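You operate a simulated robot arm through the tools that you are given. There is no shell and no other tool. Be economical: measure what you need, move in short steps, check, and stop when the job is done.

You run a simulated robot arm. Do the job below in one go: nothing can be reset, and whatever is moved stays where it is left.

Task
Press the booth copy key two times. Open the booth service drawer, take the purple dongle and leave it on top of the yellow flash battery, then shut the drawer. Put the glue refill from the light rack top on the clear front of the round table. Take the black flash battery and put it on the teal-topped cable cover. Press the clean box key two times. Put the purple card case on the mending bench top away on the middle shelf of the print cart. Take the purple bow tie and leave it on the long white table top. Fetch the blue memory card and stand it on the purple-topped cable cover. Take the yellow card case and put it on the yellow mat on the print cart. Close the media drawer. Take the teal card case and leave it on the yellow plaque. Do these in any order. Set down upright: black flash battery, blue memory card.
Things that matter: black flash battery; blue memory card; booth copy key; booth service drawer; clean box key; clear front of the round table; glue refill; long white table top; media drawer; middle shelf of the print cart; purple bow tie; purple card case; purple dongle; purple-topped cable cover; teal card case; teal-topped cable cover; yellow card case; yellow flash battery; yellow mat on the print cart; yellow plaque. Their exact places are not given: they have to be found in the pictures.

The check looks at the end state, three seconds after you hand in, the way a careful person would. Anything else that was tipped, shoved, dropped, spilled or broken makes it a failure. Lids that push on must go on centred and level and be pressed home; caps that screw on are set level and turned clockwise until they are tight.

Robot
A 6-joint arm with a two-finger parallel gripper on a trunk, on a base that drives. Base frame: it is fixed to the floor where the robot stands at the start and does not move with it; the origin is under the middle of the robot, x ahead of it, y to its left, z up. Readings come in m, rad, newtons and seconds.
With the tool pointing down near the work surface it reaches from about 0.24 to 0.4 m from the robot's upright axis, wherever it stands. Its first joint turns from -2.897 to 2.897 rad. Places, roughly: black flash battery [0.25, 4, 1]; blue memory card [-1.5, 0.75, 1]; booth copy key [0.5, 0, 0.8]; booth service drawer [0.5, 0, 0.7]; clean box key [-3.4, -1.4, 1]; clear front of the round table (32x24 cm) [0.56, 2.52, 0.72]; glue refill [-0.5, 4, 0.75]; long white table top [0.3, 1.5, 0.7]; media drawer [-1.1, 0.7, 0.7]; middle shelf of the print cart [-1.4, 1.2, 0.5]; purple bow tie (12x6x2 cm) [-2.7, -1.4, 0.1]; purple card case [-3, -1.25, 1]; purple dongle [0.5, 0, 0.75]; purple-topped cable cover [-3.25, 3, 0.25]; teal card case [-1.5, 1.25, 0.5]; teal-topped cable cover [-3.25, 3, 0.25]; yellow card case [-1.25, 0.75, 0.5]; yellow flash battery [-1.25, 1.25, 1]; yellow mat on the print cart (30x16 cm) [-1.24, 1.24, 0.84]; yellow plaque [0.5, 1.25, 0.75]. Payload 4.1 kg.
Tool frame: the origin (TCP) lies between the finger pads and is the grasp point; the fingertips stand 0.023 m ahead of it; z points along the fingers, y is the line along which they close. The gripper opens to 0.094 m. The fingers are 0.038 m wide and 0.01 m thick; the gripper's body (0.054 by 0.096 m) begins 0.039 m behind the TCP.
Orientation is that of the tool frame in the base frame, as a unit quaternion [x, y, z, w]. With the fingers straight down and closing along the base's y, the tool's x points along the base's -x, its y along +y and its z along -z.

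Tools
- The arm moves only by the tool jog_arm. Its arguments are lists of equal length, an entry for each row: "xyz": the shift along the tool's x, y, z in m, a list of three; "rotation": the turn, a rotation vector about the tool's x, y, z in rad, a list of three; "claw": the gripper command, from -1 (fully open) to 1 (shut), values between in proportion. In form: {"xyz": [[tx, ty, tz], ...], "rotation": [[wx, wy, wz], ...], "claw": [claw, ...]}. A call has 1 to 20 rows; each row shifts and turns the commanded pose from where the row before left it, along the tool's axes as they then stand. A row lasts 0.2 s, in which the tool goes at most 0.05 m and 0.15 rad; a call with a longer step from one row to the next is refused whole, and so is a gripper value outside its range. A pose out of reach is approached as far as the arm can. The call stops where the force on the tool passes 40 N (or 10 N more than at its start, if that is more) or the arm is blocked; 0.2 s more then pass. The fingers move at their own pace (about 0.045 m/s each) and stop on an object; they squeeze with about 22 N. The grip force told is the motor's: it shows also when the fingers shut on nothing. Time passes only in rows, and 0.2 s behind the last, so rows that do not move let the fingers close. The reply holds the time, the measured pose of the TCP, the force on the tool along the base axes, the opening and the grip force, in the units named above and with some noise, with the torque about the TCP (base axes, N m) and any sound that the robot's microphone picked up, and new pictures: "pictures" is both (left out), scene, wrist or none.
- Cameras (640 x 400 px; columns grow to the right, rows downward): "scene" is now at [0.0035, 0.1649, 1.536]; the picture's right is [-0.04, -1.00, 0.00], its down [-0.90, 0.04, -0.44] and it looks along [0.43, -0.02, -0.90] (base axes); focal length 283 px, centre (320, 200). "wrist" rides on the gripper at [0.086, 0.016, -0.074] in the tool frame; the picture's right is [-0.18, 0.98, 0.00], its down [-0.58, -0.11, -0.81] and it looks along [-0.79, -0.15, 0.59] (tool axes); focal length 243 px, centre (320, 200).
- lift_body(by): slides the trunk up (or, below 0, down) by that many m; the arm and the scene camera ride with it, the base frame stays. It gives what a move gives, with no picture.
- base_move(legs): drives the robot by 1 to 6 legs, each [ahead, turn to the left] in m and rad, along the robot's own axes; the way and the turn of a leg run together, so that a leg with both is an arc; at most 1.5 m and 3.142 rad a leg. The arm and the cameras ride along, it lands a little off, and it stops where it bumps. It gives what a move gives, and a new picture of the scene camera.
- head_to(pan, tilt): turns the head with the scene camera to pan (to the left, within 2.705 rad either way) and tilt (down, from -0.506 to 1.204), counted from straight ahead of the robot. It gives what a move gives, and a new picture of the scene camera.
- locate(camera, pixels): for up to 12 pixels [column, row] of the newest picture of that camera ("zoom" is the newest enlarged one), the place [x, y, z] in the base frame of the surface seen there, good to about 0.002 m. The clock stands still meanwhile.
- close_up(camera, box): a new picture of the part [left, top, right, bottom] of that camera's present view, enlarged. The clock stands still meanwhile.
- job_done(): hands the job in; it is judged then, once.

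Go step by step. Measure first, check grasps and placings, and put right what went wrong. The budget is 357 turns and 360 pictures, counting those below and the enlarged ones. Unless the task says otherwise, let go and move clear before handing in.

The tools are called after "Emit:" as a command line: name --argument value ..., lists and objects as JSON in quotes. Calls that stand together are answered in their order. jog_arm: Moves the arm, as the interface text tells. Its arguments: {"type":"object","properties":{"xyz":{"type":"array","items":{"type":"array","items":{"type":"number"}}},"rotation":{"type":"array","items":{"type":"array","items":{"type":"number"}}},"claw":{"type":"array","items":{"type":"number"}},"pictures":{"type":"string","enum":["both","scene","wrist","none"]}},"required":["xyz","rotation","claw"]} The other tools are called the same way: lift_body (by) slides the trunk up or down; base_move (legs) drives the base; head_to (pan, tilt) turns the head that bears the scene camera; locate (camera, pixels) gives the place of the surface under pixels of a picture; close_up (camera, box) takes an enlarged picture of a part of a camera's view; job_done () hands the job in.

At the start:

```text
time: 0.0
position: [0.3332, 0.0736, 1.1161]
tcp_rot: [0.0, 1.0, 0.0, 0.001]
contact_force: [0.7, 0.0, -0.1]
ft_torque: [0.02, -0.02, 0.02]
grip_width: 0.0941
grasp_force: 0.1
trunk travel left (down, up): [-0.525, 0.065]
robot x, y, heading: [0.0015, -0.0004, 0.003]
head pan, tilt: [-0.04, 1.121]
```

scene: 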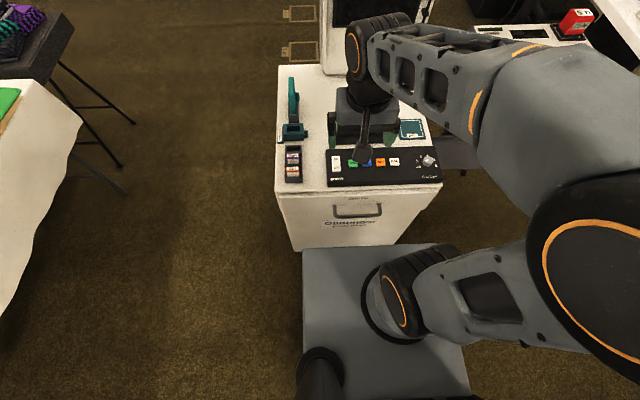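
wrist: 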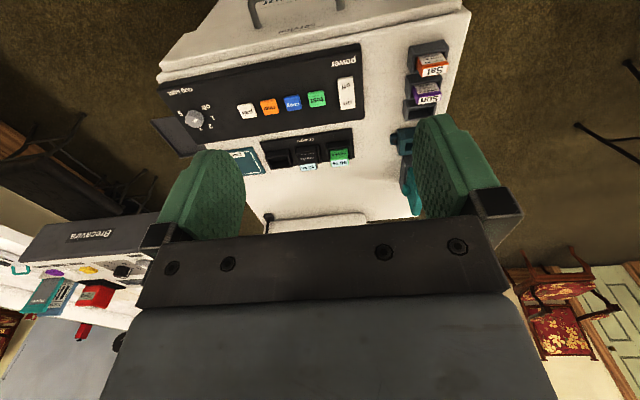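

The booth with its row of keys is right ahead of the robot (scene 330-440, 145-185). I'll enlarge both views to read the key labels.

Emit:
close_up --camera "wrist" --box '[150, 20, 470, 220]'

Emit:
close_up --camera "scene" --box '[270, 60, 450, 250]'

```text
2.00 times, centred on (310, 120) of wrist
```

zoom: 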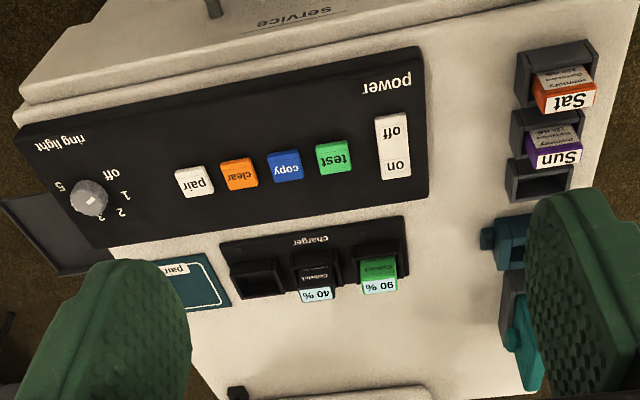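

```text
2.11 times, centred on (360, 155) of scene
```

zoom: 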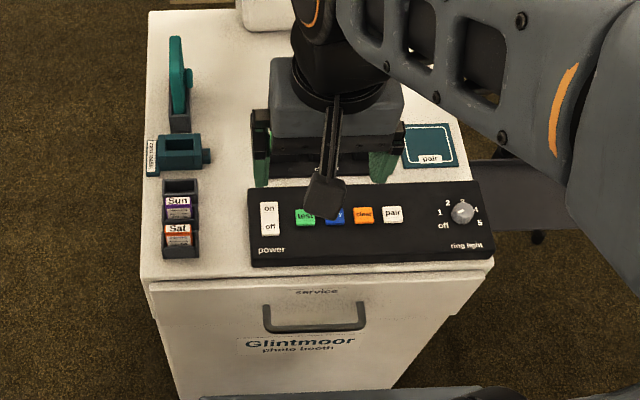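

The copy key is the blue one, at wrist (292,103). I'll measure it along with the drawer handle and front.

Emit:
locate --camera "wrist" --pixels '[[292, 103], [316, 99], [268, 106], [247, 111], [292, 117], [345, 93], [293, 75]]'

Emit:
locate --camera "scene" --pixels '[[333, 207], [380, 206], [356, 216], [334, 216], [357, 222], [300, 240], [400, 238], [357, 206], [281, 193], [440, 185]]'

```text
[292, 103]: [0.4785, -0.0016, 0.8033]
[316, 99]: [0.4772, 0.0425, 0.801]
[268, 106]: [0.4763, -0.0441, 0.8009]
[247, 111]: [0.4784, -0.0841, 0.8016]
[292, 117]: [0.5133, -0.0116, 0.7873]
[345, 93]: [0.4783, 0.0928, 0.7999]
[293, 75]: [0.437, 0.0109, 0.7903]
```

```text
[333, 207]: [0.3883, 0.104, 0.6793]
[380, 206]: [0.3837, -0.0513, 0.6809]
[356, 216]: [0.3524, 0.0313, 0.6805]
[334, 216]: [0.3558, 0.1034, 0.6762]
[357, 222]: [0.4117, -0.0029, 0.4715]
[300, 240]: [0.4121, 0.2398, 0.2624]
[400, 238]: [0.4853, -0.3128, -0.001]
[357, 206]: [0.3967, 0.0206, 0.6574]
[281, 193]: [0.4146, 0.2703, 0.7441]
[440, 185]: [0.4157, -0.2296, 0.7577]
```

The copy key is at (0.478, -0.002, 0.803) and the handle bar at x≈0.353, z≈0.68. I need the robot's own front edge to know how close I can drive.

Emit:
locate --camera "scene" --pixels '[[306, 252], [380, 248], [450, 246], [304, 300], [320, 350], [400, 300], [465, 380]]'

Emit:
head_to --pan 0.9 --tilt 0.5

```text
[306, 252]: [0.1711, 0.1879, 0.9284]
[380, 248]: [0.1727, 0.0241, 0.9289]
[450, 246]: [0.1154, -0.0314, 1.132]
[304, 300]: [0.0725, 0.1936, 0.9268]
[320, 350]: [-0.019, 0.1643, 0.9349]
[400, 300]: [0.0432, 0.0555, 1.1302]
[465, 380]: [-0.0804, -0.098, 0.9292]
```

```text
time: 1.2
position: [0.3345, 0.0755, 1.1151]
tcp_rot: [-0.001, 1.0, 0.0, 0.0]
contact_force: [0.2, -0.3, 0.6]
ft_torque: [0.01, 0.05, 0.02]
grip_width: 0.0941
grasp_force: 0.0
trunk travel left (down, up): [-0.525, 0.065]
robot x, y, heading: [0.0011, -0.0007, 0.001]
head pan, tilt: [0.901, 0.499]
```

scene: 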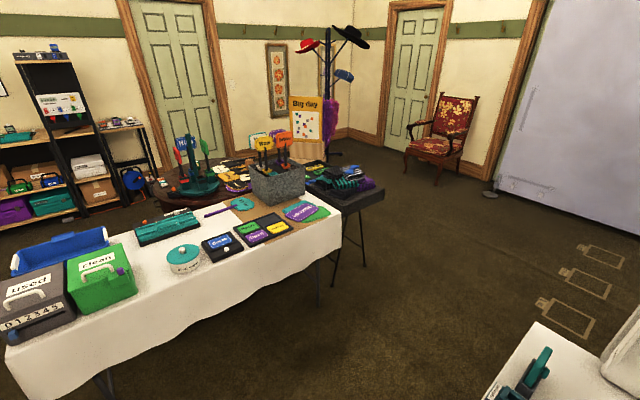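

The long white table is to the left, with other tables beyond. I'll look around the room.

Emit:
head_to --pan 1.7 --tilt 0.4

Emit:
head_to --pan 2.6 --tilt 0.4

Emit:
head_to --pan -2.6 --tilt 0.4

Emit:
head_to --pan -0.9 --tilt 0.5

```text
time: 2.4
position: [0.3347, 0.077, 1.116]
tcp_rot: [0.0, 1.0, 0.0, 0.0]
contact_force: [0.7, -0.7, 0.1]
ft_torque: [-0.02, 0.01, 0.0]
grip_width: 0.0938
grasp_force: 0.0
trunk travel left (down, up): [-0.525, 0.065]
robot x, y, heading: [0.0037, -0.0018, -0.004]
head pan, tilt: [1.7, 0.4]
```

scene: 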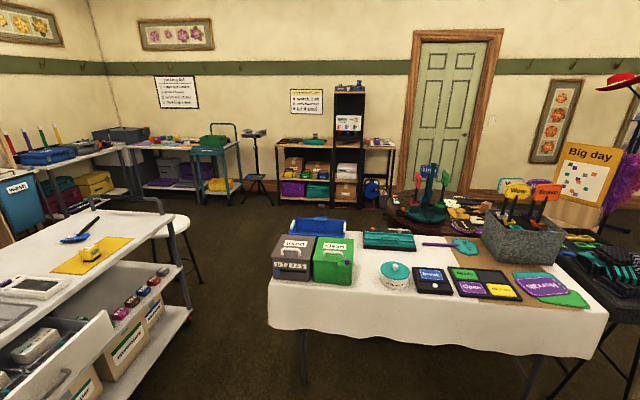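

```text
time: 3.6
position: [0.3334, 0.0743, 1.1159]
tcp_rot: [-0.001, 1.0, 0.0, 0.0]
contact_force: [0.0, -0.7, -0.5]
ft_torque: [0.0, 0.0, 0.02]
grip_width: 0.0942
grasp_force: 0.1
trunk travel left (down, up): [-0.525, 0.065]
robot x, y, heading: [-0.0005, -0.0029, -0.001]
head pan, tilt: [2.601, 0.4]
```

scene: 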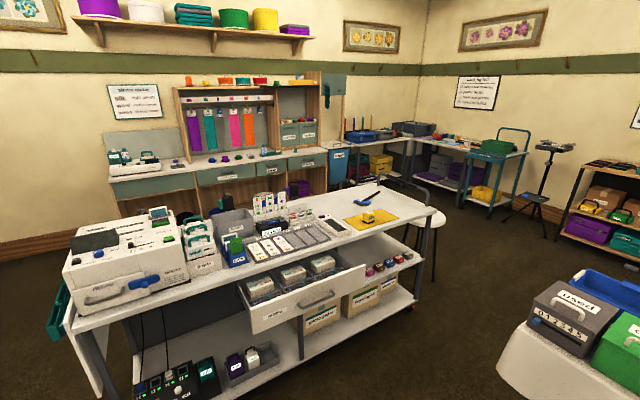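

```text
time: 7.6
position: [0.3338, 0.075, 1.116]
tcp_rot: [0.0, 1.0, 0.0, 0.001]
contact_force: [0.1, -0.5, -0.5]
ft_torque: [0.0, -0.03, 0.02]
grip_width: 0.0944
grasp_force: 0.0
trunk travel left (down, up): [-0.525, 0.065]
robot x, y, heading: [-0.0011, 0.0007, 0.002]
head pan, tilt: [-2.601, 0.4]
```

scene: 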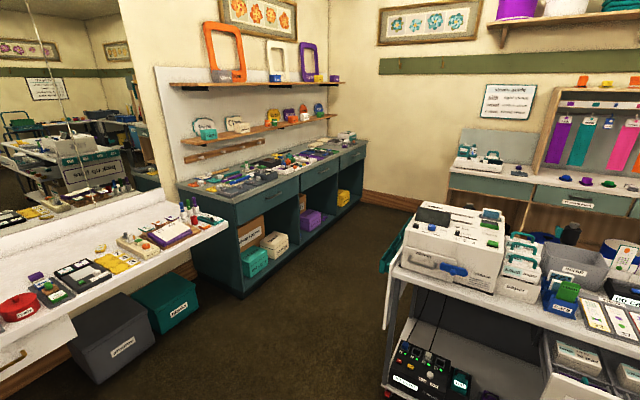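

```text
time: 9.4
position: [0.3339, 0.075, 1.1148]
tcp_rot: [0.0, 1.0, 0.0, 0.0]
contact_force: [0.3, 0.2, 0.3]
ft_torque: [-0.01, 0.0, 0.02]
grip_width: 0.094
grasp_force: 0.2
trunk travel left (down, up): [-0.525, 0.065]
robot x, y, heading: [-0.0006, 0.0038, 0.007]
head pan, tilt: [-0.901, 0.499]
```

scene: 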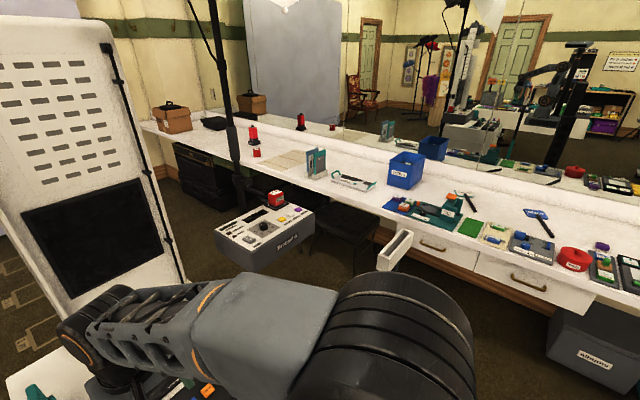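

Room surveyed. I'll start at the booth: drive 0.1 m ahead to bring the copy key within reach, and turn the head down to the booth.

Emit:
base_move --legs '[[0.1, 0]]'

Emit:
lift_body --by -0.15

Emit:
head_to --pan -0.1 --tilt 1.0

```text
time: 10.5
position: [0.4355, 0.0757, 1.1157]
tcp_rot: [0.0, 1.0, -0.001, -0.001]
contact_force: [-0.3, 0.4, -0.7]
ft_torque: [0.01, 0.01, 0.02]
grip_width: 0.0939
grasp_force: 0.1
trunk travel left (down, up): [-0.525, 0.065]
robot x, y, heading: [0.0991, -0.0005, 0.001]
head pan, tilt: [-0.901, 0.499]
```

scene: 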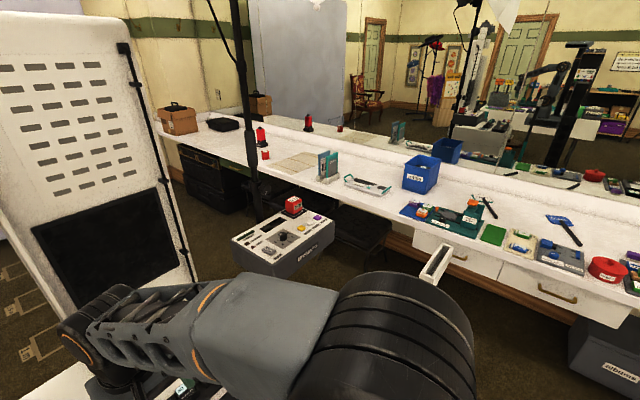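

```text
time: 12.3
position: [0.4342, 0.0746, 0.9663]
tcp_rot: [0.0, 1.0, 0.0, 0.0]
contact_force: [0.4, -0.9, -0.3]
ft_torque: [-0.01, 0.01, 0.0]
grip_width: 0.0941
grasp_force: 0.1
trunk travel left (down, up): [-0.375, 0.215]
robot x, y, heading: [0.1009, -0.0026, -0.0]
head pan, tilt: [-0.901, 0.499]
```

```text
time: 13.4
position: [0.4349, 0.0745, 0.9659]
tcp_rot: [0.0, 1.0, 0.001, 0.0]
contact_force: [-0.7, -0.4, 1.0]
ft_torque: [0.03, 0.03, 0.01]
grip_width: 0.0942
grasp_force: 0.0
trunk travel left (down, up): [-0.375, 0.215]
robot x, y, heading: [0.0997, -0.0029, 0.0]
head pan, tilt: [-0.099, 1.0]
```

scene: 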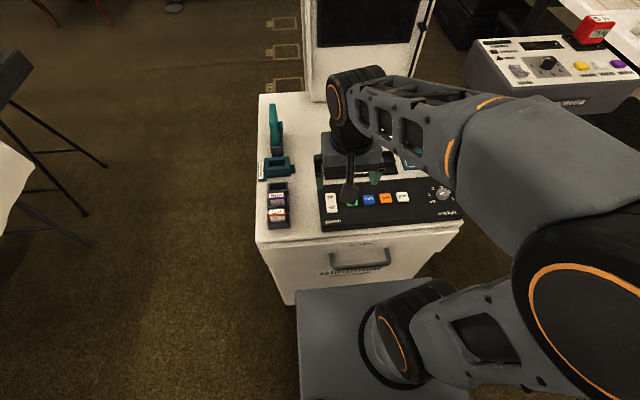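

The TCP is at (0.435, 0.075, 0.966). I'll shut the gripper and go above the blue key with the fingertips about 1.5 cm over it.

Emit:
jog_arm --xyz '[[-0.022, -0.038, 0], [-0.021, -0.038, 0], [0, 0, 0.03], [0, 0, 0.03], [0, 0, 0.03], [0, 0, 0.03], [0, 0, 0]]' --rotation '[[0, 0, 0], [0, 0, 0], [0, 0, 0], [0, 0, 0], [0, 0, 0], [0, 0, 0], [0, 0, 0]]' --claw '[1, 1, 1, 1, 1, 1, 1]'

```text
time: 15.0
position: [0.478, -0.0014, 0.8458]
tcp_rot: [0.0, 1.0, 0.0, -0.001]
contact_force: [-0.6, 0.5, 0.5]
ft_torque: [0.0, 0.02, -0.01]
grip_width: 0.0
grasp_force: 21.9
trunk travel left (down, up): [-0.375, 0.215]
robot x, y, heading: [0.1033, 0.0009, -0.003]
head pan, tilt: [-0.099, 1.0]
```

scene: 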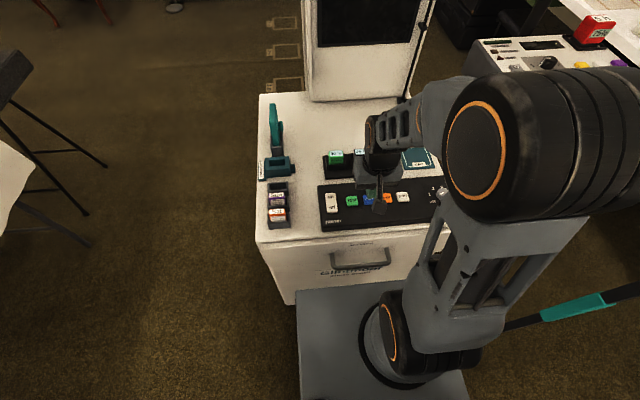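
wrist: 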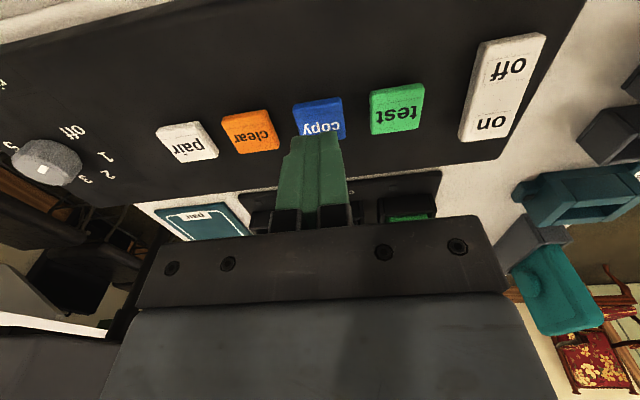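

The closed fingers are right over the blue key. I'll press down in small steps and watch for force or a click.

Emit:
jog_arm --xyz '[[0, 0, 0.01], [0, 0, 0.008], [0, 0, 0.004], [0, 0, 0.003], [0, 0, 0.002]]' --rotation '[[0, 0, 0], [0, 0, 0], [0, 0, 0], [0, 0, 0], [0, 0, 0]]' --claw '[1, 1, 1, 1, 1]' --pictures "none"

```text
time: 16.2
position: [0.4786, -0.0016, 0.8204]
tcp_rot: [0.001, 1.0, 0.0, 0.002]
contact_force: [-2.3, 1.7, 20.0]
ft_torque: [0.08, 0.28, -0.07]
grip_width: 0.0
grasp_force: 22.1
trunk travel left (down, up): [-0.375, 0.215]
robot x, y, heading: [0.0995, 0.0044, 0.002]
head pan, tilt: [-0.099, 1.0]
heard: click
```

A click was heard, so that's press one. I'll back off and press again the same way.

Emit:
jog_arm --xyz '[[0, 0, -0.012], [0, 0, -0.013], [0, 0, 0]]' --rotation '[[0, 0, 0], [0, 0, 0], [0, 0, 0]]' --claw '[1, 1, 1]' --pictures "wrist"

Emit:
jog_arm --xyz '[[0, 0, 0.01], [0, 0, 0.006], [0, 0, 0.004], [0, 0, 0.003], [0, 0, 0.002]]' --rotation '[[0, 0, 0], [0, 0, 0], [0, 0, 0], [0, 0, 0], [0, 0, 0]]' --claw '[1, 1, 1, 1, 1]' --pictures "none"

```text
time: 17.0
position: [0.4764, -0.0008, 0.8432]
tcp_rot: [0.001, 1.0, 0.0, 0.0]
contact_force: [0.7, -0.6, -0.7]
ft_torque: [0.01, -0.04, -0.01]
grip_width: 0.0
grasp_force: 22.3
trunk travel left (down, up): [-0.375, 0.215]
robot x, y, heading: [0.1014, 0.0027, -0.001]
head pan, tilt: [-0.099, 1.0]
```

wrist: 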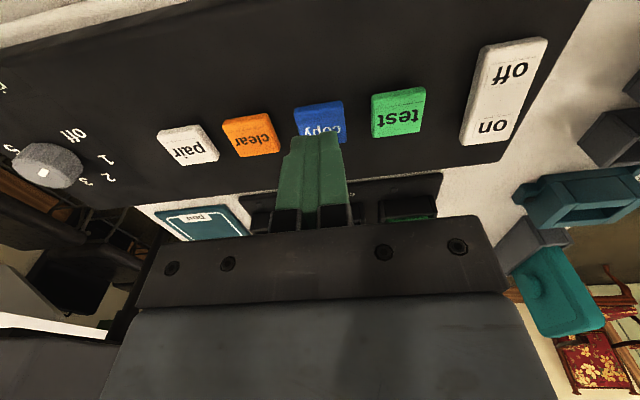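

```text
time: 18.2
position: [0.4788, 0.0001, 0.8201]
tcp_rot: [0.0, 1.0, 0.0, 0.002]
contact_force: [-1.5, -1.3, 20.0]
ft_torque: [-0.01, 0.23, 0.01]
grip_width: 0.0
grasp_force: 22.0
trunk travel left (down, up): [-0.375, 0.215]
robot x, y, heading: [0.1053, -0.0003, -0.003]
head pan, tilt: [-0.099, 1.0]
heard: click
```

Second click heard. Now I'll rise clear, back off 0.1 m, and turn the gripper 90° so the fingers close along x on the drawer's handle bar.

Emit:
jog_arm --xyz '[[0, 0, -0.04], [0, 0, -0.04], [0, 0, -0.04], [0, 0, 0]]' --rotation '[[0, 0, 0], [0, 0, 0], [0, 0, 0], [0, 0, 0]]' --claw '[1, 1, 0, 0]' --pictures "none"

Emit:
base_move --legs '[[-0.1, 0]]'

Emit:
jog_arm --xyz '[[0.005, 0.01, 0], [0.005, 0.01, 0], [0.005, 0, 0], [0.005, 0, 0], [0, 0, 0], [0, 0, 0], [0, 0, 0], [0, 0, 0], [0, 0, 0], [0, 0, 0], [0, 0, 0], [0, 0, 0]]' --rotation '[[0, 0, 0.1428], [0, 0, 0.1428], [0, 0, 0.1428], [0, 0, 0.1428], [0, 0, 0.1428], [0, 0, 0.1428], [0, 0, 0.1428], [0, 0, 0.1428], [0, 0, 0.1428], [0, 0, 0.1428], [0, 0, 0.1428], [0, 0, 0]]' --claw '[0, 0, 0, 0, 0, 0, 0, 0, 0, 0, 0, 0]'

```text
time: 19.2
position: [0.4777, -0.0006, 0.94]
tcp_rot: [-0.001, 1.0, 0.0, 0.0]
contact_force: [-1.2, -0.8, 0.0]
ft_torque: [0.0, -0.02, 0.0]
grip_width: 0.0473
grasp_force: 0.0
trunk travel left (down, up): [-0.375, 0.215]
robot x, y, heading: [0.1043, -0.0018, 0.001]
head pan, tilt: [-0.099, 1.0]
```

```text
time: 20.3
position: [0.3769, -0.0005, 0.9387]
tcp_rot: [0.0, 1.0, 0.0, 0.0]
contact_force: [0.9, -0.5, -0.8]
ft_torque: [0.0, 0.01, 0.02]
grip_width: 0.0468
grasp_force: 0.0
trunk travel left (down, up): [-0.375, 0.215]
robot x, y, heading: [0.002, -0.001, -0.001]
head pan, tilt: [-0.099, 1.0]
```

scene: 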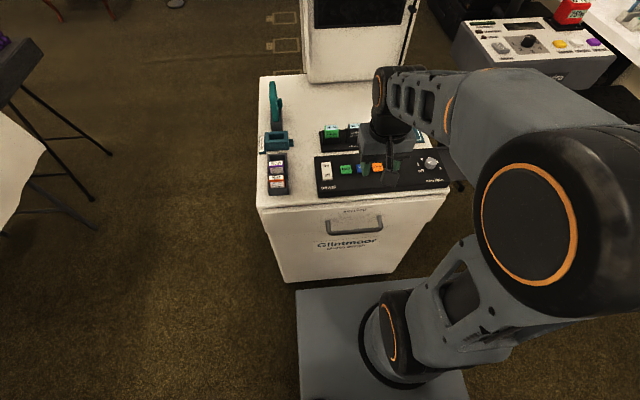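

```text
time: 22.9
position: [0.3573, 0.0244, 0.9391]
tcp_rot: [0.708, 0.706, 0.0, 0.0]
contact_force: [0.1, -0.4, -0.9]
ft_torque: [0.02, 0.02, 0.03]
grip_width: 0.0469
grasp_force: 0.1
trunk travel left (down, up): [-0.375, 0.215]
robot x, y, heading: [-0.0008, 0.0028, 0.001]
head pan, tilt: [-0.099, 1.0]
```

scene: 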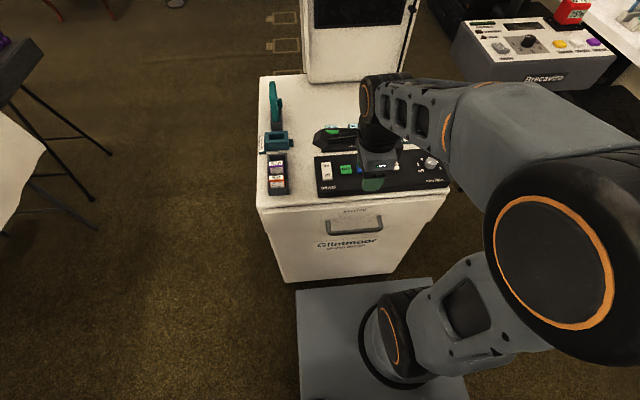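
wrist: 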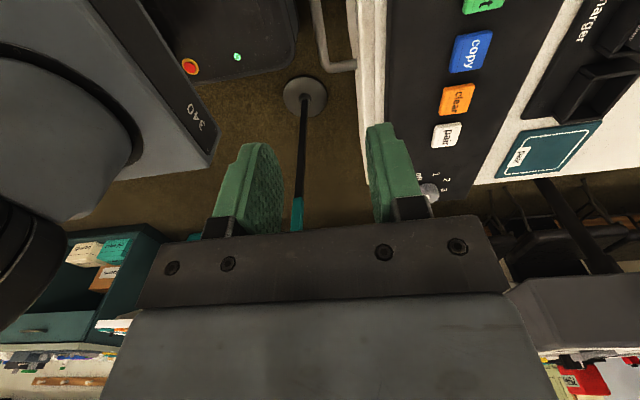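

The handle shows in the scene at (326-383, 215-232). I'll measure the bar precisely.

Emit:
close_up --camera "scene" --box '[300, 190, 420, 265]'

Emit:
locate --camera "scene" --pixels '[[328, 232], [355, 231], [382, 228], [326, 222], [382, 218], [300, 206], [355, 222], [355, 216], [440, 198]]'

```text
5.33 times, centred on (360, 228) of scene
```

zoom: 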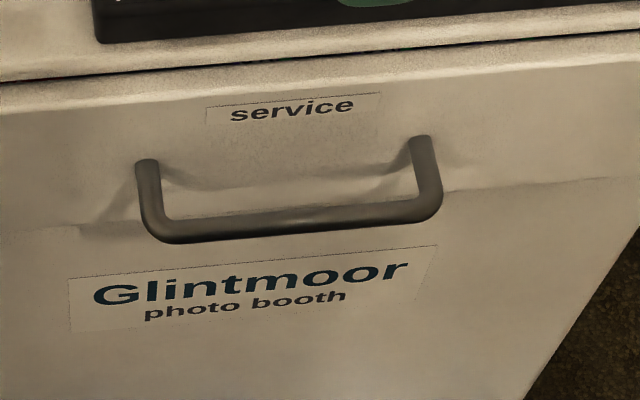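

```text
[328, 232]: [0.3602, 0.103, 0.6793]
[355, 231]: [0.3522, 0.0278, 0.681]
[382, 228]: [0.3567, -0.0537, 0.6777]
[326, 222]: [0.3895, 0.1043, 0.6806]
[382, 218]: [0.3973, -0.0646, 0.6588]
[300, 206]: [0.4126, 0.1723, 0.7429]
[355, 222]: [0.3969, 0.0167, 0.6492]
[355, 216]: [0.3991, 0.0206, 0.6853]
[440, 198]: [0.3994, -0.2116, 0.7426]
```

The bar centre is (0.354, 0.025, 0.677) and the drawer face is at x=0.398. I'll descend with the TCP at x≈0.344 so the gripper body clears the face.

Emit:
jog_arm --xyz '[[0, -0.013, 0.03], [0, 0, 0.045], [0, 0, 0.045], [0, 0, 0.045], [0, 0, 0.035], [0, 0, 0]]' --rotation '[[0, 0, 0], [0, 0, 0], [0, 0, 0], [0, 0, 0], [0, 0, 0], [0, 0, 0]]' --claw '[0, 0, 0, 0, 0, 0]'

```text
time: 24.3
position: [0.3461, 0.0224, 0.7376]
tcp_rot: [0.707, 0.707, -0.001, 0.0]
contact_force: [0.7, -0.2, -0.1]
ft_torque: [0.0, -0.01, -0.01]
grip_width: 0.047
grasp_force: 0.1
trunk travel left (down, up): [-0.375, 0.215]
robot x, y, heading: [-0.0013, 0.0008, -0.004]
head pan, tilt: [-0.099, 1.0]
```

scene: 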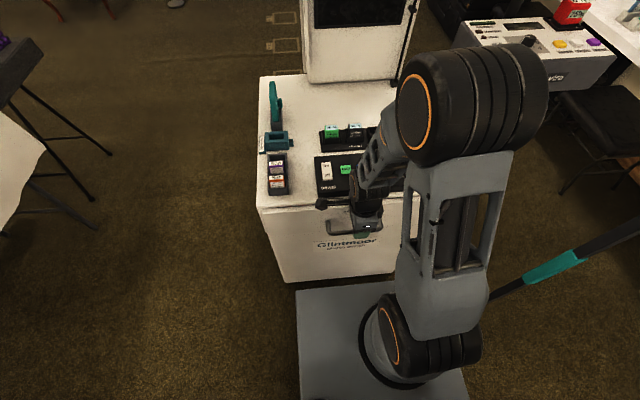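
wrist: 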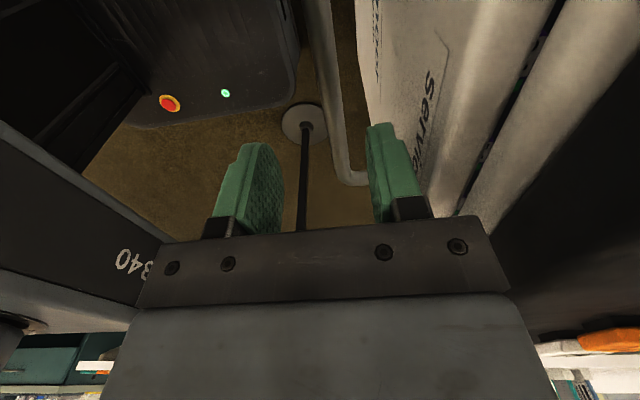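

The bar lies between the fingers, nearer the far finger, as planned. I'll go down over it and close.

Emit:
jog_arm --xyz '[[0, 0, 0.03], [0, 0, 0.029], [0, 0, 0], [0, 0, 0], [0, 0, 0], [0, 0, 0]]' --rotation '[[0, 0, 0], [0, 0, 0], [0, 0, 0], [0, 0, 0], [0, 0, 0], [0, 0, 0]]' --claw '[0, 0, 0, 1, 1, 1]'

```text
time: 25.7
position: [0.3467, 0.0236, 0.6801]
tcp_rot: [0.707, 0.707, 0.0, 0.001]
contact_force: [2.6, -0.6, -9.1]
ft_torque: [0.28, -2.33, 0.07]
grip_width: 0.0263
grasp_force: 22.2
trunk travel left (down, up): [-0.375, 0.215]
robot x, y, heading: [-0.0004, -0.0005, 0.002]
head pan, tilt: [-0.099, 1.0]
```

scene: 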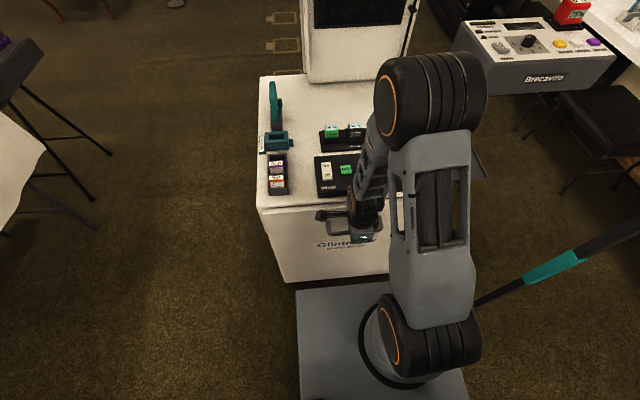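
wrist: 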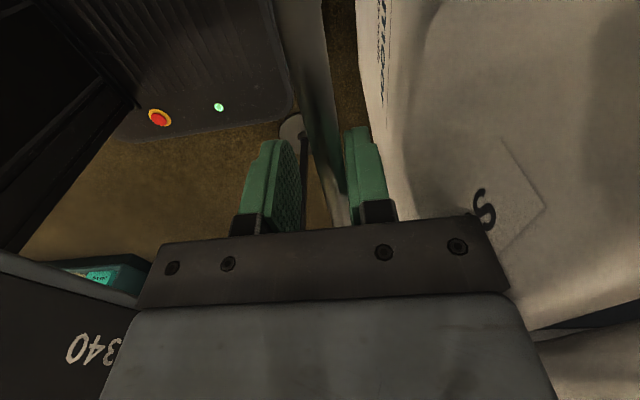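

The far finger is hooked on the bar (width 0.026). I'll drive backwards to pull the drawer open.

Emit:
base_move --legs '[[-0.12, 0]]'

```text
time: 27.0
position: [0.2268, 0.0242, 0.6802]
tcp_rot: [0.707, 0.708, 0.0, 0.001]
contact_force: [0.5, -1.0, -9.9]
ft_torque: [0.38, -2.48, -0.44]
grip_width: 0.0267
grasp_force: 22.0
trunk travel left (down, up): [-0.375, 0.215]
robot x, y, heading: [-0.1187, -0.0016, -0.001]
head pan, tilt: [-0.099, 1.0]
```

scene: 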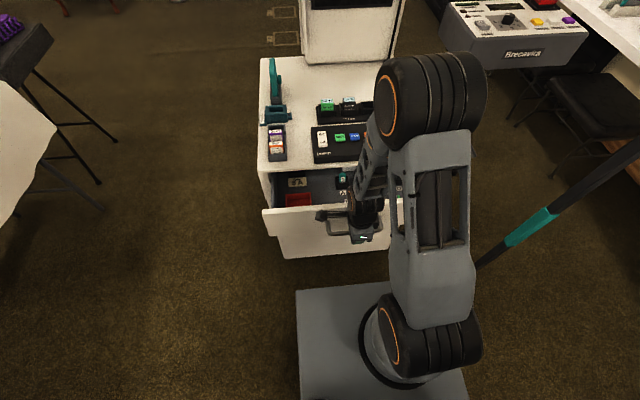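

The drawer came along 0.12 m. I'll pull a bit more.

Emit:
base_move --legs '[[-0.09, 0]]'

```text
time: 28.1
position: [0.1368, 0.0223, 0.6797]
tcp_rot: [0.707, 0.708, 0.0, 0.0]
contact_force: [0.7, 0.4, -11.6]
ft_torque: [0.29, -2.23, -0.32]
grip_width: 0.0266
grasp_force: 21.9
trunk travel left (down, up): [-0.375, 0.215]
robot x, y, heading: [-0.2115, -0.0007, 0.003]
head pan, tilt: [-0.099, 1.0]
```

scene: 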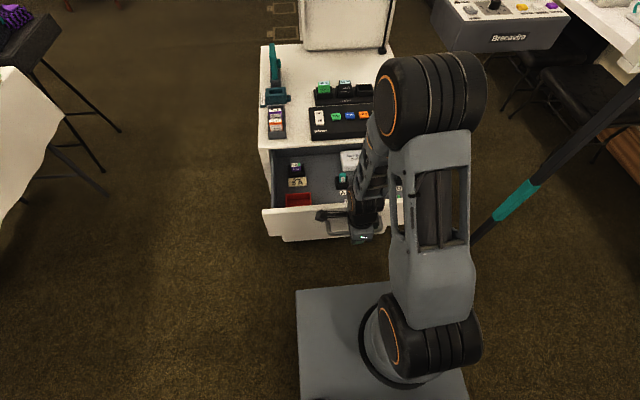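

The drawer is now about 0.21 m open with the contents visible. I'll release, move straight up, and look inside.

Emit:
jog_arm --xyz '[[0, 0, 0], [0, 0, 0], [0, 0, -0.045], [0, 0, -0.045], [0, 0, -0.045], [0, 0, -0.045], [0, 0, -0.045], [0, 0, -0.045]]' --rotation '[[0, 0, 0], [0, 0, 0], [0, 0, 0], [0, 0, 0], [0, 0, 0], [0, 0, 0], [0, 0, 0], [0, 0, 0]]' --claw '[0, 0, 0, 0, 0, 0, 0, 0]'

Emit:
close_up --camera "scene" --box '[250, 120, 410, 250]'

```text
time: 29.9
position: [0.1368, 0.0249, 0.9511]
tcp_rot: [0.707, 0.707, 0.0, 0.0]
contact_force: [0.1, 0.4, -0.8]
ft_torque: [-0.05, 0.02, -0.04]
grip_width: 0.047
grasp_force: 0.1
trunk travel left (down, up): [-0.375, 0.215]
robot x, y, heading: [-0.205, 0.0035, 0.002]
head pan, tilt: [-0.099, 1.0]
```

scene: 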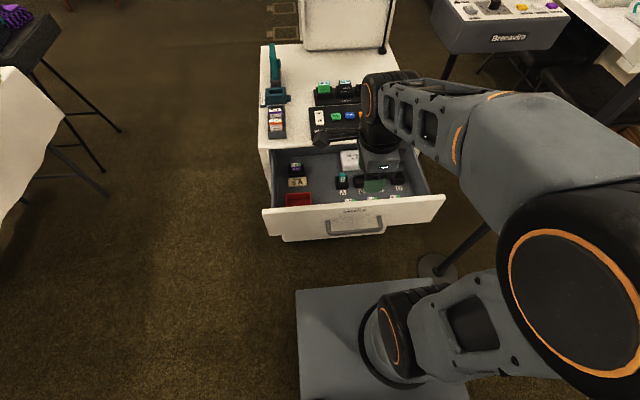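
wrist: 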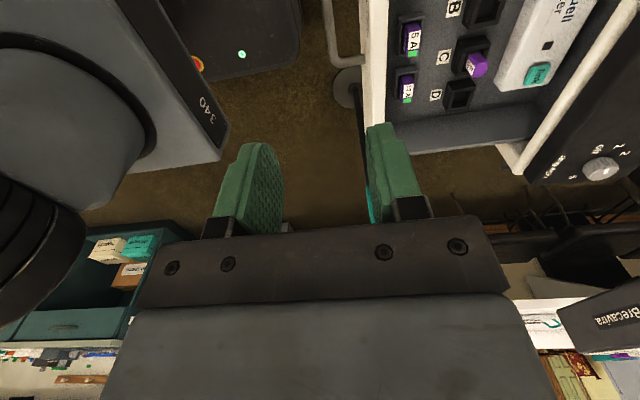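

```text
3.08 times, centred on (330, 185) of scene
```

zoom: 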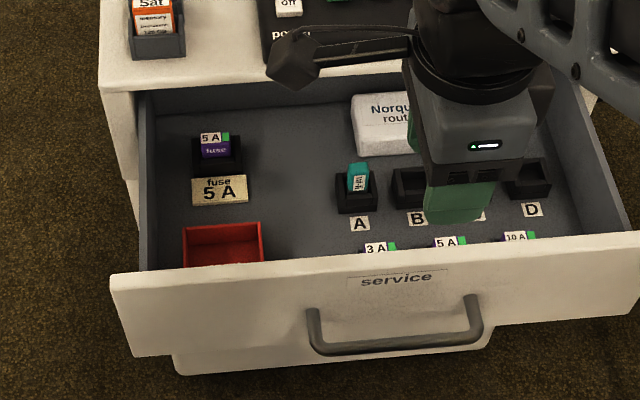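

The purple dongle stands in holder C (wrist (476,66)). I'll enlarge it and measure.

Emit:
close_up --camera "wrist" --box '[380, 0, 580, 125]'

Emit:
locate --camera "wrist" --pixels '[[476, 66], [472, 60], [480, 74], [468, 48], [458, 75], [436, 60], [520, 40], [438, 95]]'

```text
3.20 times, centred on (480, 62) of wrist
```

zoom: 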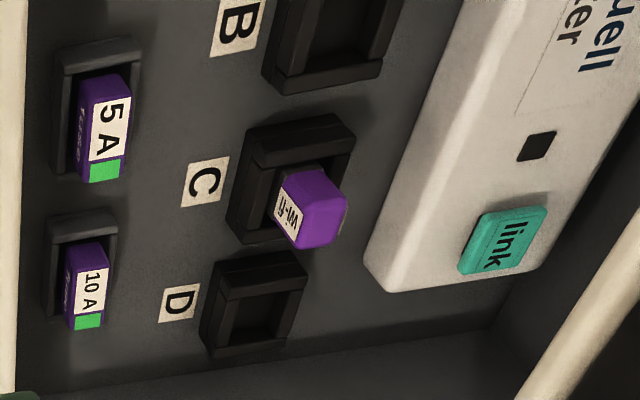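

```text
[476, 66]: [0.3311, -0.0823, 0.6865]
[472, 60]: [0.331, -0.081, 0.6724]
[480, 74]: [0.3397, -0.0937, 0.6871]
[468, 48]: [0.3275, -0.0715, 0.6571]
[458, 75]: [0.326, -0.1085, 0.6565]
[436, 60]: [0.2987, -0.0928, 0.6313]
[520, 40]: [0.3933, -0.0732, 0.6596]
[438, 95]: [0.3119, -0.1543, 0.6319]
```

Emit:
locate --camera "zoom" --pixels '[[287, 185], [315, 180], [343, 205], [325, 245], [300, 245], [288, 220], [315, 210], [330, 225], [345, 225], [300, 200]]'

```text
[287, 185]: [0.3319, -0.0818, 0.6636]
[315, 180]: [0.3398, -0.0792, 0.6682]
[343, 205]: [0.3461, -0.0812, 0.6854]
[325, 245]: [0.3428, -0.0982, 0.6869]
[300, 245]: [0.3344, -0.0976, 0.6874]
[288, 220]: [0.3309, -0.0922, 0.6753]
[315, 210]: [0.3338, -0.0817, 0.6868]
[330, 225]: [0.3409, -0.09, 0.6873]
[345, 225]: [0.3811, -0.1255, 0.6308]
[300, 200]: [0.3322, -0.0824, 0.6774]
```

The dongle is at (0.339, -0.090), top z 0.687, about 16 x 21 mm. To drive nearer I need the robot's body outline against the open drawer.

Emit:
locate --camera "wrist" --pixels '[[197, 64], [240, 54], [292, 40], [270, 80], [200, 110], [215, 150], [140, 180], [160, 20], [328, 30], [380, 60]]'

Emit:
locate --camera "scene" --pixels '[[300, 292], [380, 288], [430, 280], [264, 211], [444, 197], [355, 234], [282, 240], [350, 211]]'

```text
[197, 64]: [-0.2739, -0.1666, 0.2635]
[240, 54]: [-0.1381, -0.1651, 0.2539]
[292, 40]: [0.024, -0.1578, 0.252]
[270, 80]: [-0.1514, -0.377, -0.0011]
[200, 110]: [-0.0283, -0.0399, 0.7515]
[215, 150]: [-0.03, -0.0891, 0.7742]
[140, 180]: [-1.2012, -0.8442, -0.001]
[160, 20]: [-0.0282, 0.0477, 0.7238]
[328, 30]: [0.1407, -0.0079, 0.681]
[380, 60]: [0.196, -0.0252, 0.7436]
```

```text
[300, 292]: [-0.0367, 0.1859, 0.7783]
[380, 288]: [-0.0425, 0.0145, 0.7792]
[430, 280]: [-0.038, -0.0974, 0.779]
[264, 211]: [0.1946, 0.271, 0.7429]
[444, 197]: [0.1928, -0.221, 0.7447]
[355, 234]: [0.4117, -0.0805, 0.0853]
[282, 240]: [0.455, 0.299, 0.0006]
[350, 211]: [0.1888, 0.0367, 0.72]
```

Emit:
locate --camera "wrist" --pixels '[[130, 5], [150, 15], [170, 30], [185, 55], [180, 60], [200, 85], [190, 70], [175, 45], [215, 120], [110, 15]]'

Emit:
close_up --camera "wrist" --box '[0, 0, 340, 212]'

```text
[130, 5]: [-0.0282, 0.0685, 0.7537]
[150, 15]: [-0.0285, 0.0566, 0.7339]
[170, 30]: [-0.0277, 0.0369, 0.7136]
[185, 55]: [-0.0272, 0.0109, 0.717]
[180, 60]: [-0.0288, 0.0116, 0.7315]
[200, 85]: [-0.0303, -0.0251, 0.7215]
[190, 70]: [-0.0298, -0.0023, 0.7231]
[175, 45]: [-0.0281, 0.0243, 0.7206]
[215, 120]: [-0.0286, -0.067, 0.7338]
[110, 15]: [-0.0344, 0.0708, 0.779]
```

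```text
1.88 times, centred on (170, 106) of wrist
```

zoom: 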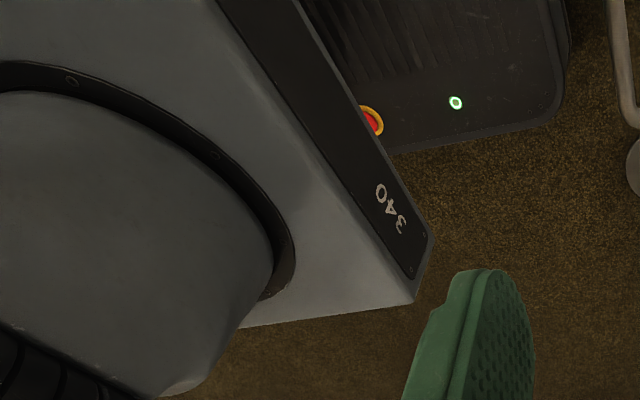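

The deck's underside is at z≈0.71 and the drawer top at 0.743, so I'll raise the trunk 0.07 and drive ahead 0.19 over the drawer front.

Emit:
lift_body --by 0.07

Emit:
base_move --legs '[[0.19, 0]]'

```text
time: 31.0
position: [0.137, 0.0234, 1.0211]
tcp_rot: [0.707, 0.708, 0.0, -0.002]
contact_force: [0.6, 0.3, 0.1]
ft_torque: [0.03, 0.01, 0.0]
grip_width: 0.0469
grasp_force: 0.1
trunk travel left (down, up): [-0.445, 0.145]
robot x, y, heading: [-0.2089, 0.0013, -0.003]
head pan, tilt: [-0.099, 1.0]
```

```text
time: 32.5
position: [0.3263, 0.0243, 1.0197]
tcp_rot: [0.707, 0.707, -0.001, 0.0]
contact_force: [0.7, 0.6, 0.0]
ft_torque: [0.0, 0.02, 0.0]
grip_width: 0.047
grasp_force: 0.1
trunk travel left (down, up): [-0.445, 0.145]
robot x, y, heading: [-0.0241, -0.0001, 0.002]
head pan, tilt: [-0.099, 1.0]
```

scene: 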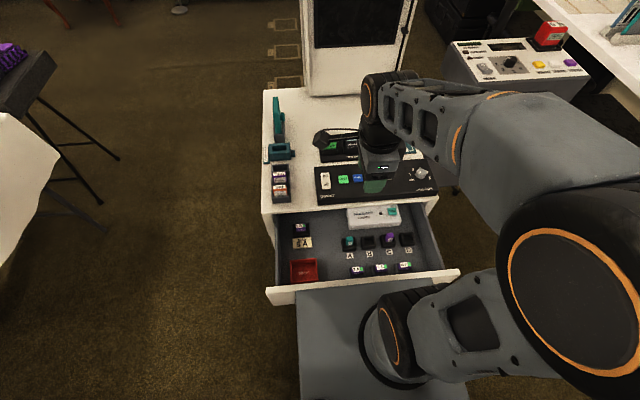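

Now all of the drawer shows, with the dongle at scene (389,240). I'll move above it and part-way down.

Emit:
jog_arm --xyz '[[-0.04, 0.013, 0], [-0.04, 0, 0], [-0.034, 0, 0.02], [0, 0, 0.045], [0, 0, 0.045], [0, 0, 0.045], [0, 0, 0.045], [0, 0, 0]]' --rotation '[[0, 0, 0], [0, 0, 0], [0, 0, 0], [0, 0, 0], [0, 0, 0], [0, 0, 0], [0, 0, 0], [0, 0, 0]]' --claw '[0, 0, 0, 0, 0, 0, 0, 0]'

```text
time: 34.3
position: [0.3398, -0.09, 0.8201]
tcp_rot: [0.707, 0.707, 0.001, 0.0]
contact_force: [0.3, 0.0, 0.5]
ft_torque: [-0.03, 0.02, 0.01]
grip_width: 0.047
grasp_force: 0.0
trunk travel left (down, up): [-0.445, 0.145]
robot x, y, heading: [-0.0221, 0.0038, 0.002]
head pan, tilt: [-0.099, 1.0]
```

scene: 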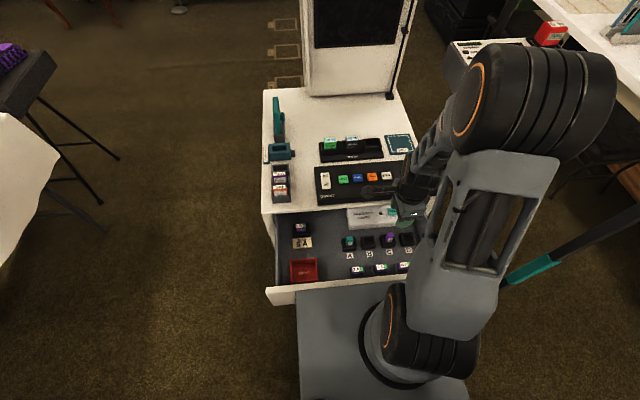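
wrist: 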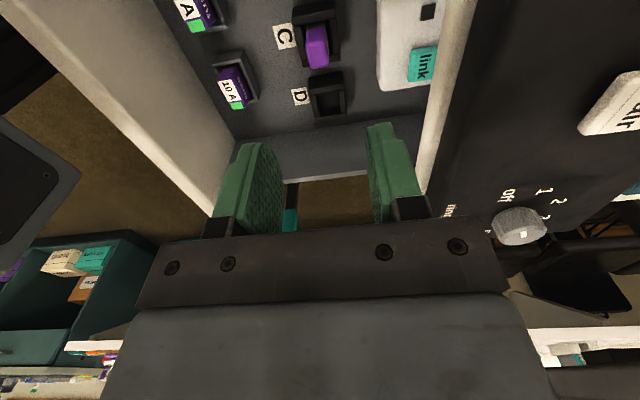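

Emit:
locate --camera "wrist" --pixels '[[308, 55], [327, 52], [318, 62], [316, 38], [420, 65], [430, 40], [328, 95]]'

```text
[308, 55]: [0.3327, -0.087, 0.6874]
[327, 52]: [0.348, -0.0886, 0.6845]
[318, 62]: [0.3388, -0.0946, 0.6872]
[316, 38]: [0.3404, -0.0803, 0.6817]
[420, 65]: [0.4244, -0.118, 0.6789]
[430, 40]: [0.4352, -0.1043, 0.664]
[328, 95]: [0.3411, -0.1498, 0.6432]
```

The dongle centre is (0.340, -0.089). I'll descend with a narrower opening and close on it.

Emit:
jog_arm --xyz '[[0, 0, 0.045], [0, 0, 0.045], [0, 0, 0.03], [0, 0, 0.016], [0, 0, 0], [0, 0, 0], [0, 0, 0]]' --rotation '[[0, 0, 0], [0, 0, 0], [0, 0, 0], [0, 0, 0], [0, 0, 0], [0, 0, 0], [0, 0, 0]]' --claw '[0.3, 0.3, 0.3, 0.3, 1, 1, 1]'

```text
time: 35.9
position: [0.3403, -0.0916, 0.6843]
tcp_rot: [0.707, 0.707, 0.0, 0.0]
contact_force: [-0.8, -0.7, -0.3]
ft_torque: [0.01, 0.02, 0.0]
grip_width: 0.0159
grasp_force: 21.8
trunk travel left (down, up): [-0.445, 0.145]
robot x, y, heading: [-0.0192, 0.0007, 0.003]
head pan, tilt: [-0.099, 1.0]
```

scene: 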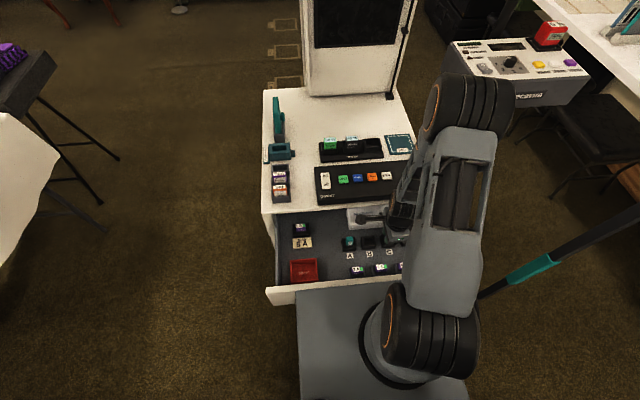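
wrist: 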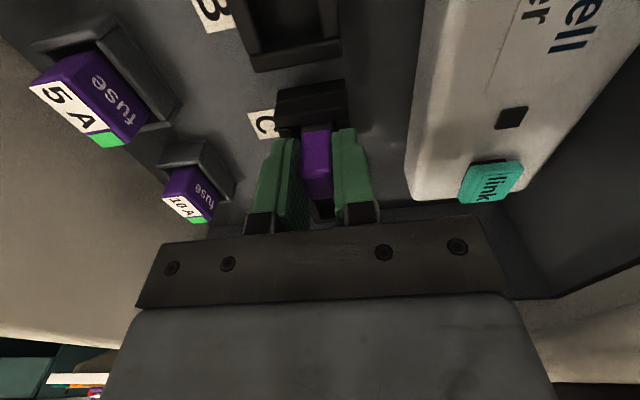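

Gripped (0.0159 m). I'll lift it out and check the hold.

Emit:
jog_arm --xyz '[[0, 0, -0.02], [0, 0, -0.045], [0, 0, -0.045], [0, 0, -0.045], [0, 0, -0.045], [0, 0, 0]]' --rotation '[[0, 0, 0], [0, 0, 0], [0, 0, 0], [0, 0, 0], [0, 0, 0], [0, 0, 0]]' --claw '[1, 1, 1, 1, 1, 1]' --pictures "wrist"

Emit:
base_move --legs '[[-0.22, 0]]'

```text
time: 37.3
position: [0.3402, -0.0898, 0.8853]
tcp_rot: [0.708, 0.706, 0.0, 0.0]
contact_force: [-0.4, 0.5, -0.2]
ft_torque: [0.0, -0.01, -0.01]
grip_width: 0.016
grasp_force: 22.0
trunk travel left (down, up): [-0.445, 0.145]
robot x, y, heading: [-0.0181, -0.0002, -0.0]
head pan, tilt: [-0.099, 1.0]
```

wrist: 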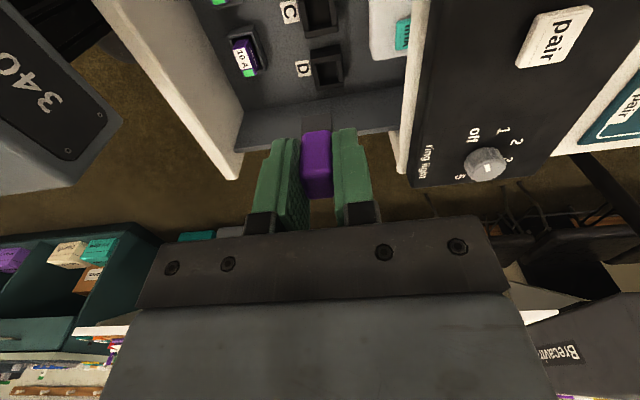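

```text
time: 39.0
position: [0.1205, -0.0902, 0.8844]
tcp_rot: [0.707, 0.707, 0.0, 0.0]
contact_force: [0.2, -0.5, -0.5]
ft_torque: [-0.02, -0.02, -0.01]
grip_width: 0.0158
grasp_force: 21.8
trunk travel left (down, up): [-0.445, 0.145]
robot x, y, heading: [-0.24, 0.0023, -0.004]
head pan, tilt: [-0.099, 1.0]
```

scene: 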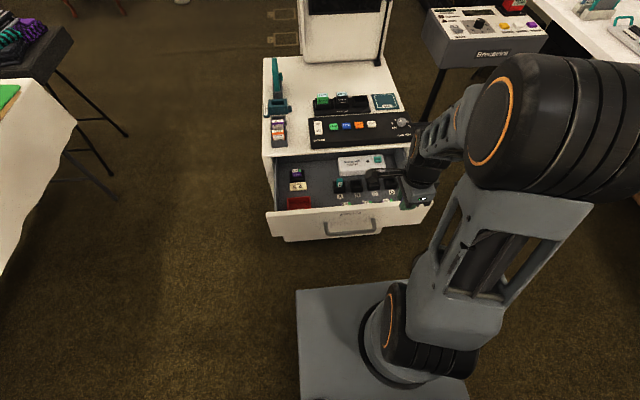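

Holding the dongle, I'll lower the gripper beside the handle (y≈-0.135) so its body can push the drawer face shut.

Emit:
jog_arm --xyz '[[-0.045, -0.005, 0], [0, 0, 0.045], [0, 0, 0.045], [0, 0, 0.045], [0, 0, 0.045], [0, 0, 0.04], [0, 0, 0]]' --rotation '[[0, 0, 0], [0, 0, 0], [0, 0, 0], [0, 0, 0], [0, 0, 0], [0, 0, 0], [0, 0, 0]]' --claw '[1, 1, 1, 1, 1, 1, 1]'

```text
time: 40.6
position: [0.1154, -0.1363, 0.6631]
tcp_rot: [0.707, 0.707, 0.0, 0.001]
contact_force: [0.8, 0.0, 0.0]
ft_torque: [0.02, 0.02, 0.0]
grip_width: 0.0158
grasp_force: 21.5
trunk travel left (down, up): [-0.445, 0.145]
robot x, y, heading: [-0.2385, -0.0025, 0.003]
head pan, tilt: [-0.099, 1.0]
```

scene: 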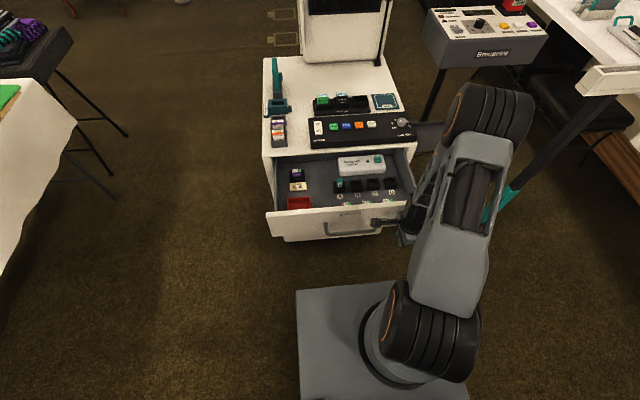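
wrist: 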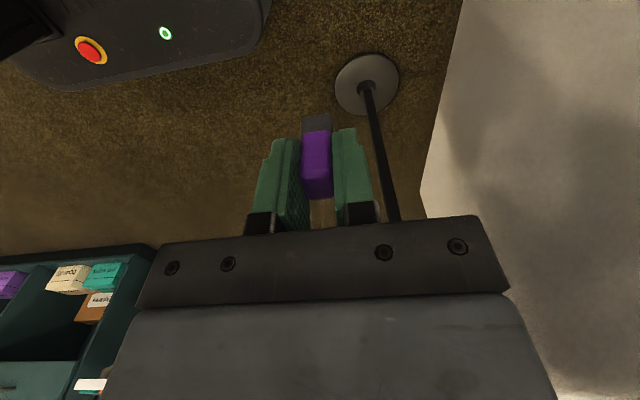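

There is a thin stand pole to the right (wrist (366,85)); I'll check its distance before driving on.

Emit:
locate --camera "wrist" --pixels '[[366, 85], [385, 180]]'

Emit:
locate --camera "scene" --pixels '[[500, 203], [560, 130], [495, 90], [515, 110], [490, 230], [450, 100], [480, 150]]'

```text
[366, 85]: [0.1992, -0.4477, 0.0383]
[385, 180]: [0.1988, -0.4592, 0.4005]
```

```text
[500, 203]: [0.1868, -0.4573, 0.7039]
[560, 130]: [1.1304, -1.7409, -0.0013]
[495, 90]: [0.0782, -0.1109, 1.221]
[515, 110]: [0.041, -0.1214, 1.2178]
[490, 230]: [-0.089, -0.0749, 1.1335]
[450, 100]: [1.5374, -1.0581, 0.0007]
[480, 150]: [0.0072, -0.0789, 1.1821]
```

The pole stands at y≈-0.46, clear of the arm. I'll drive ahead 0.225 to push the drawer nearly shut.

Emit:
base_move --legs '[[0.225, 0]]'

```text
time: 42.3
position: [0.3413, -0.1348, 0.6642]
tcp_rot: [0.707, 0.707, 0.0, 0.0]
contact_force: [0.7, 0.1, -0.7]
ft_torque: [-0.04, -0.01, -0.01]
grip_width: 0.016
grasp_force: 21.8
trunk travel left (down, up): [-0.445, 0.145]
robot x, y, heading: [-0.0163, 0.0005, -0.002]
head pan, tilt: [-0.099, 1.0]
```

scene: 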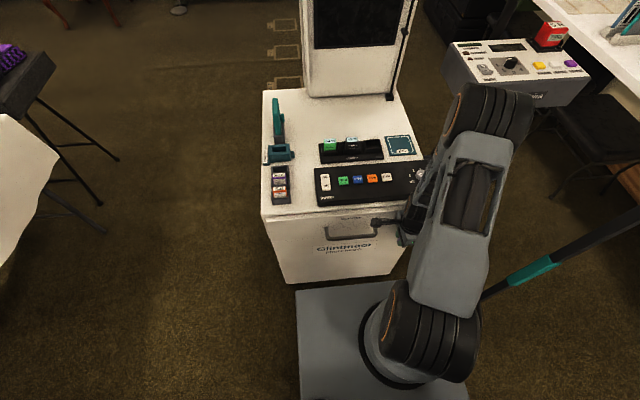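

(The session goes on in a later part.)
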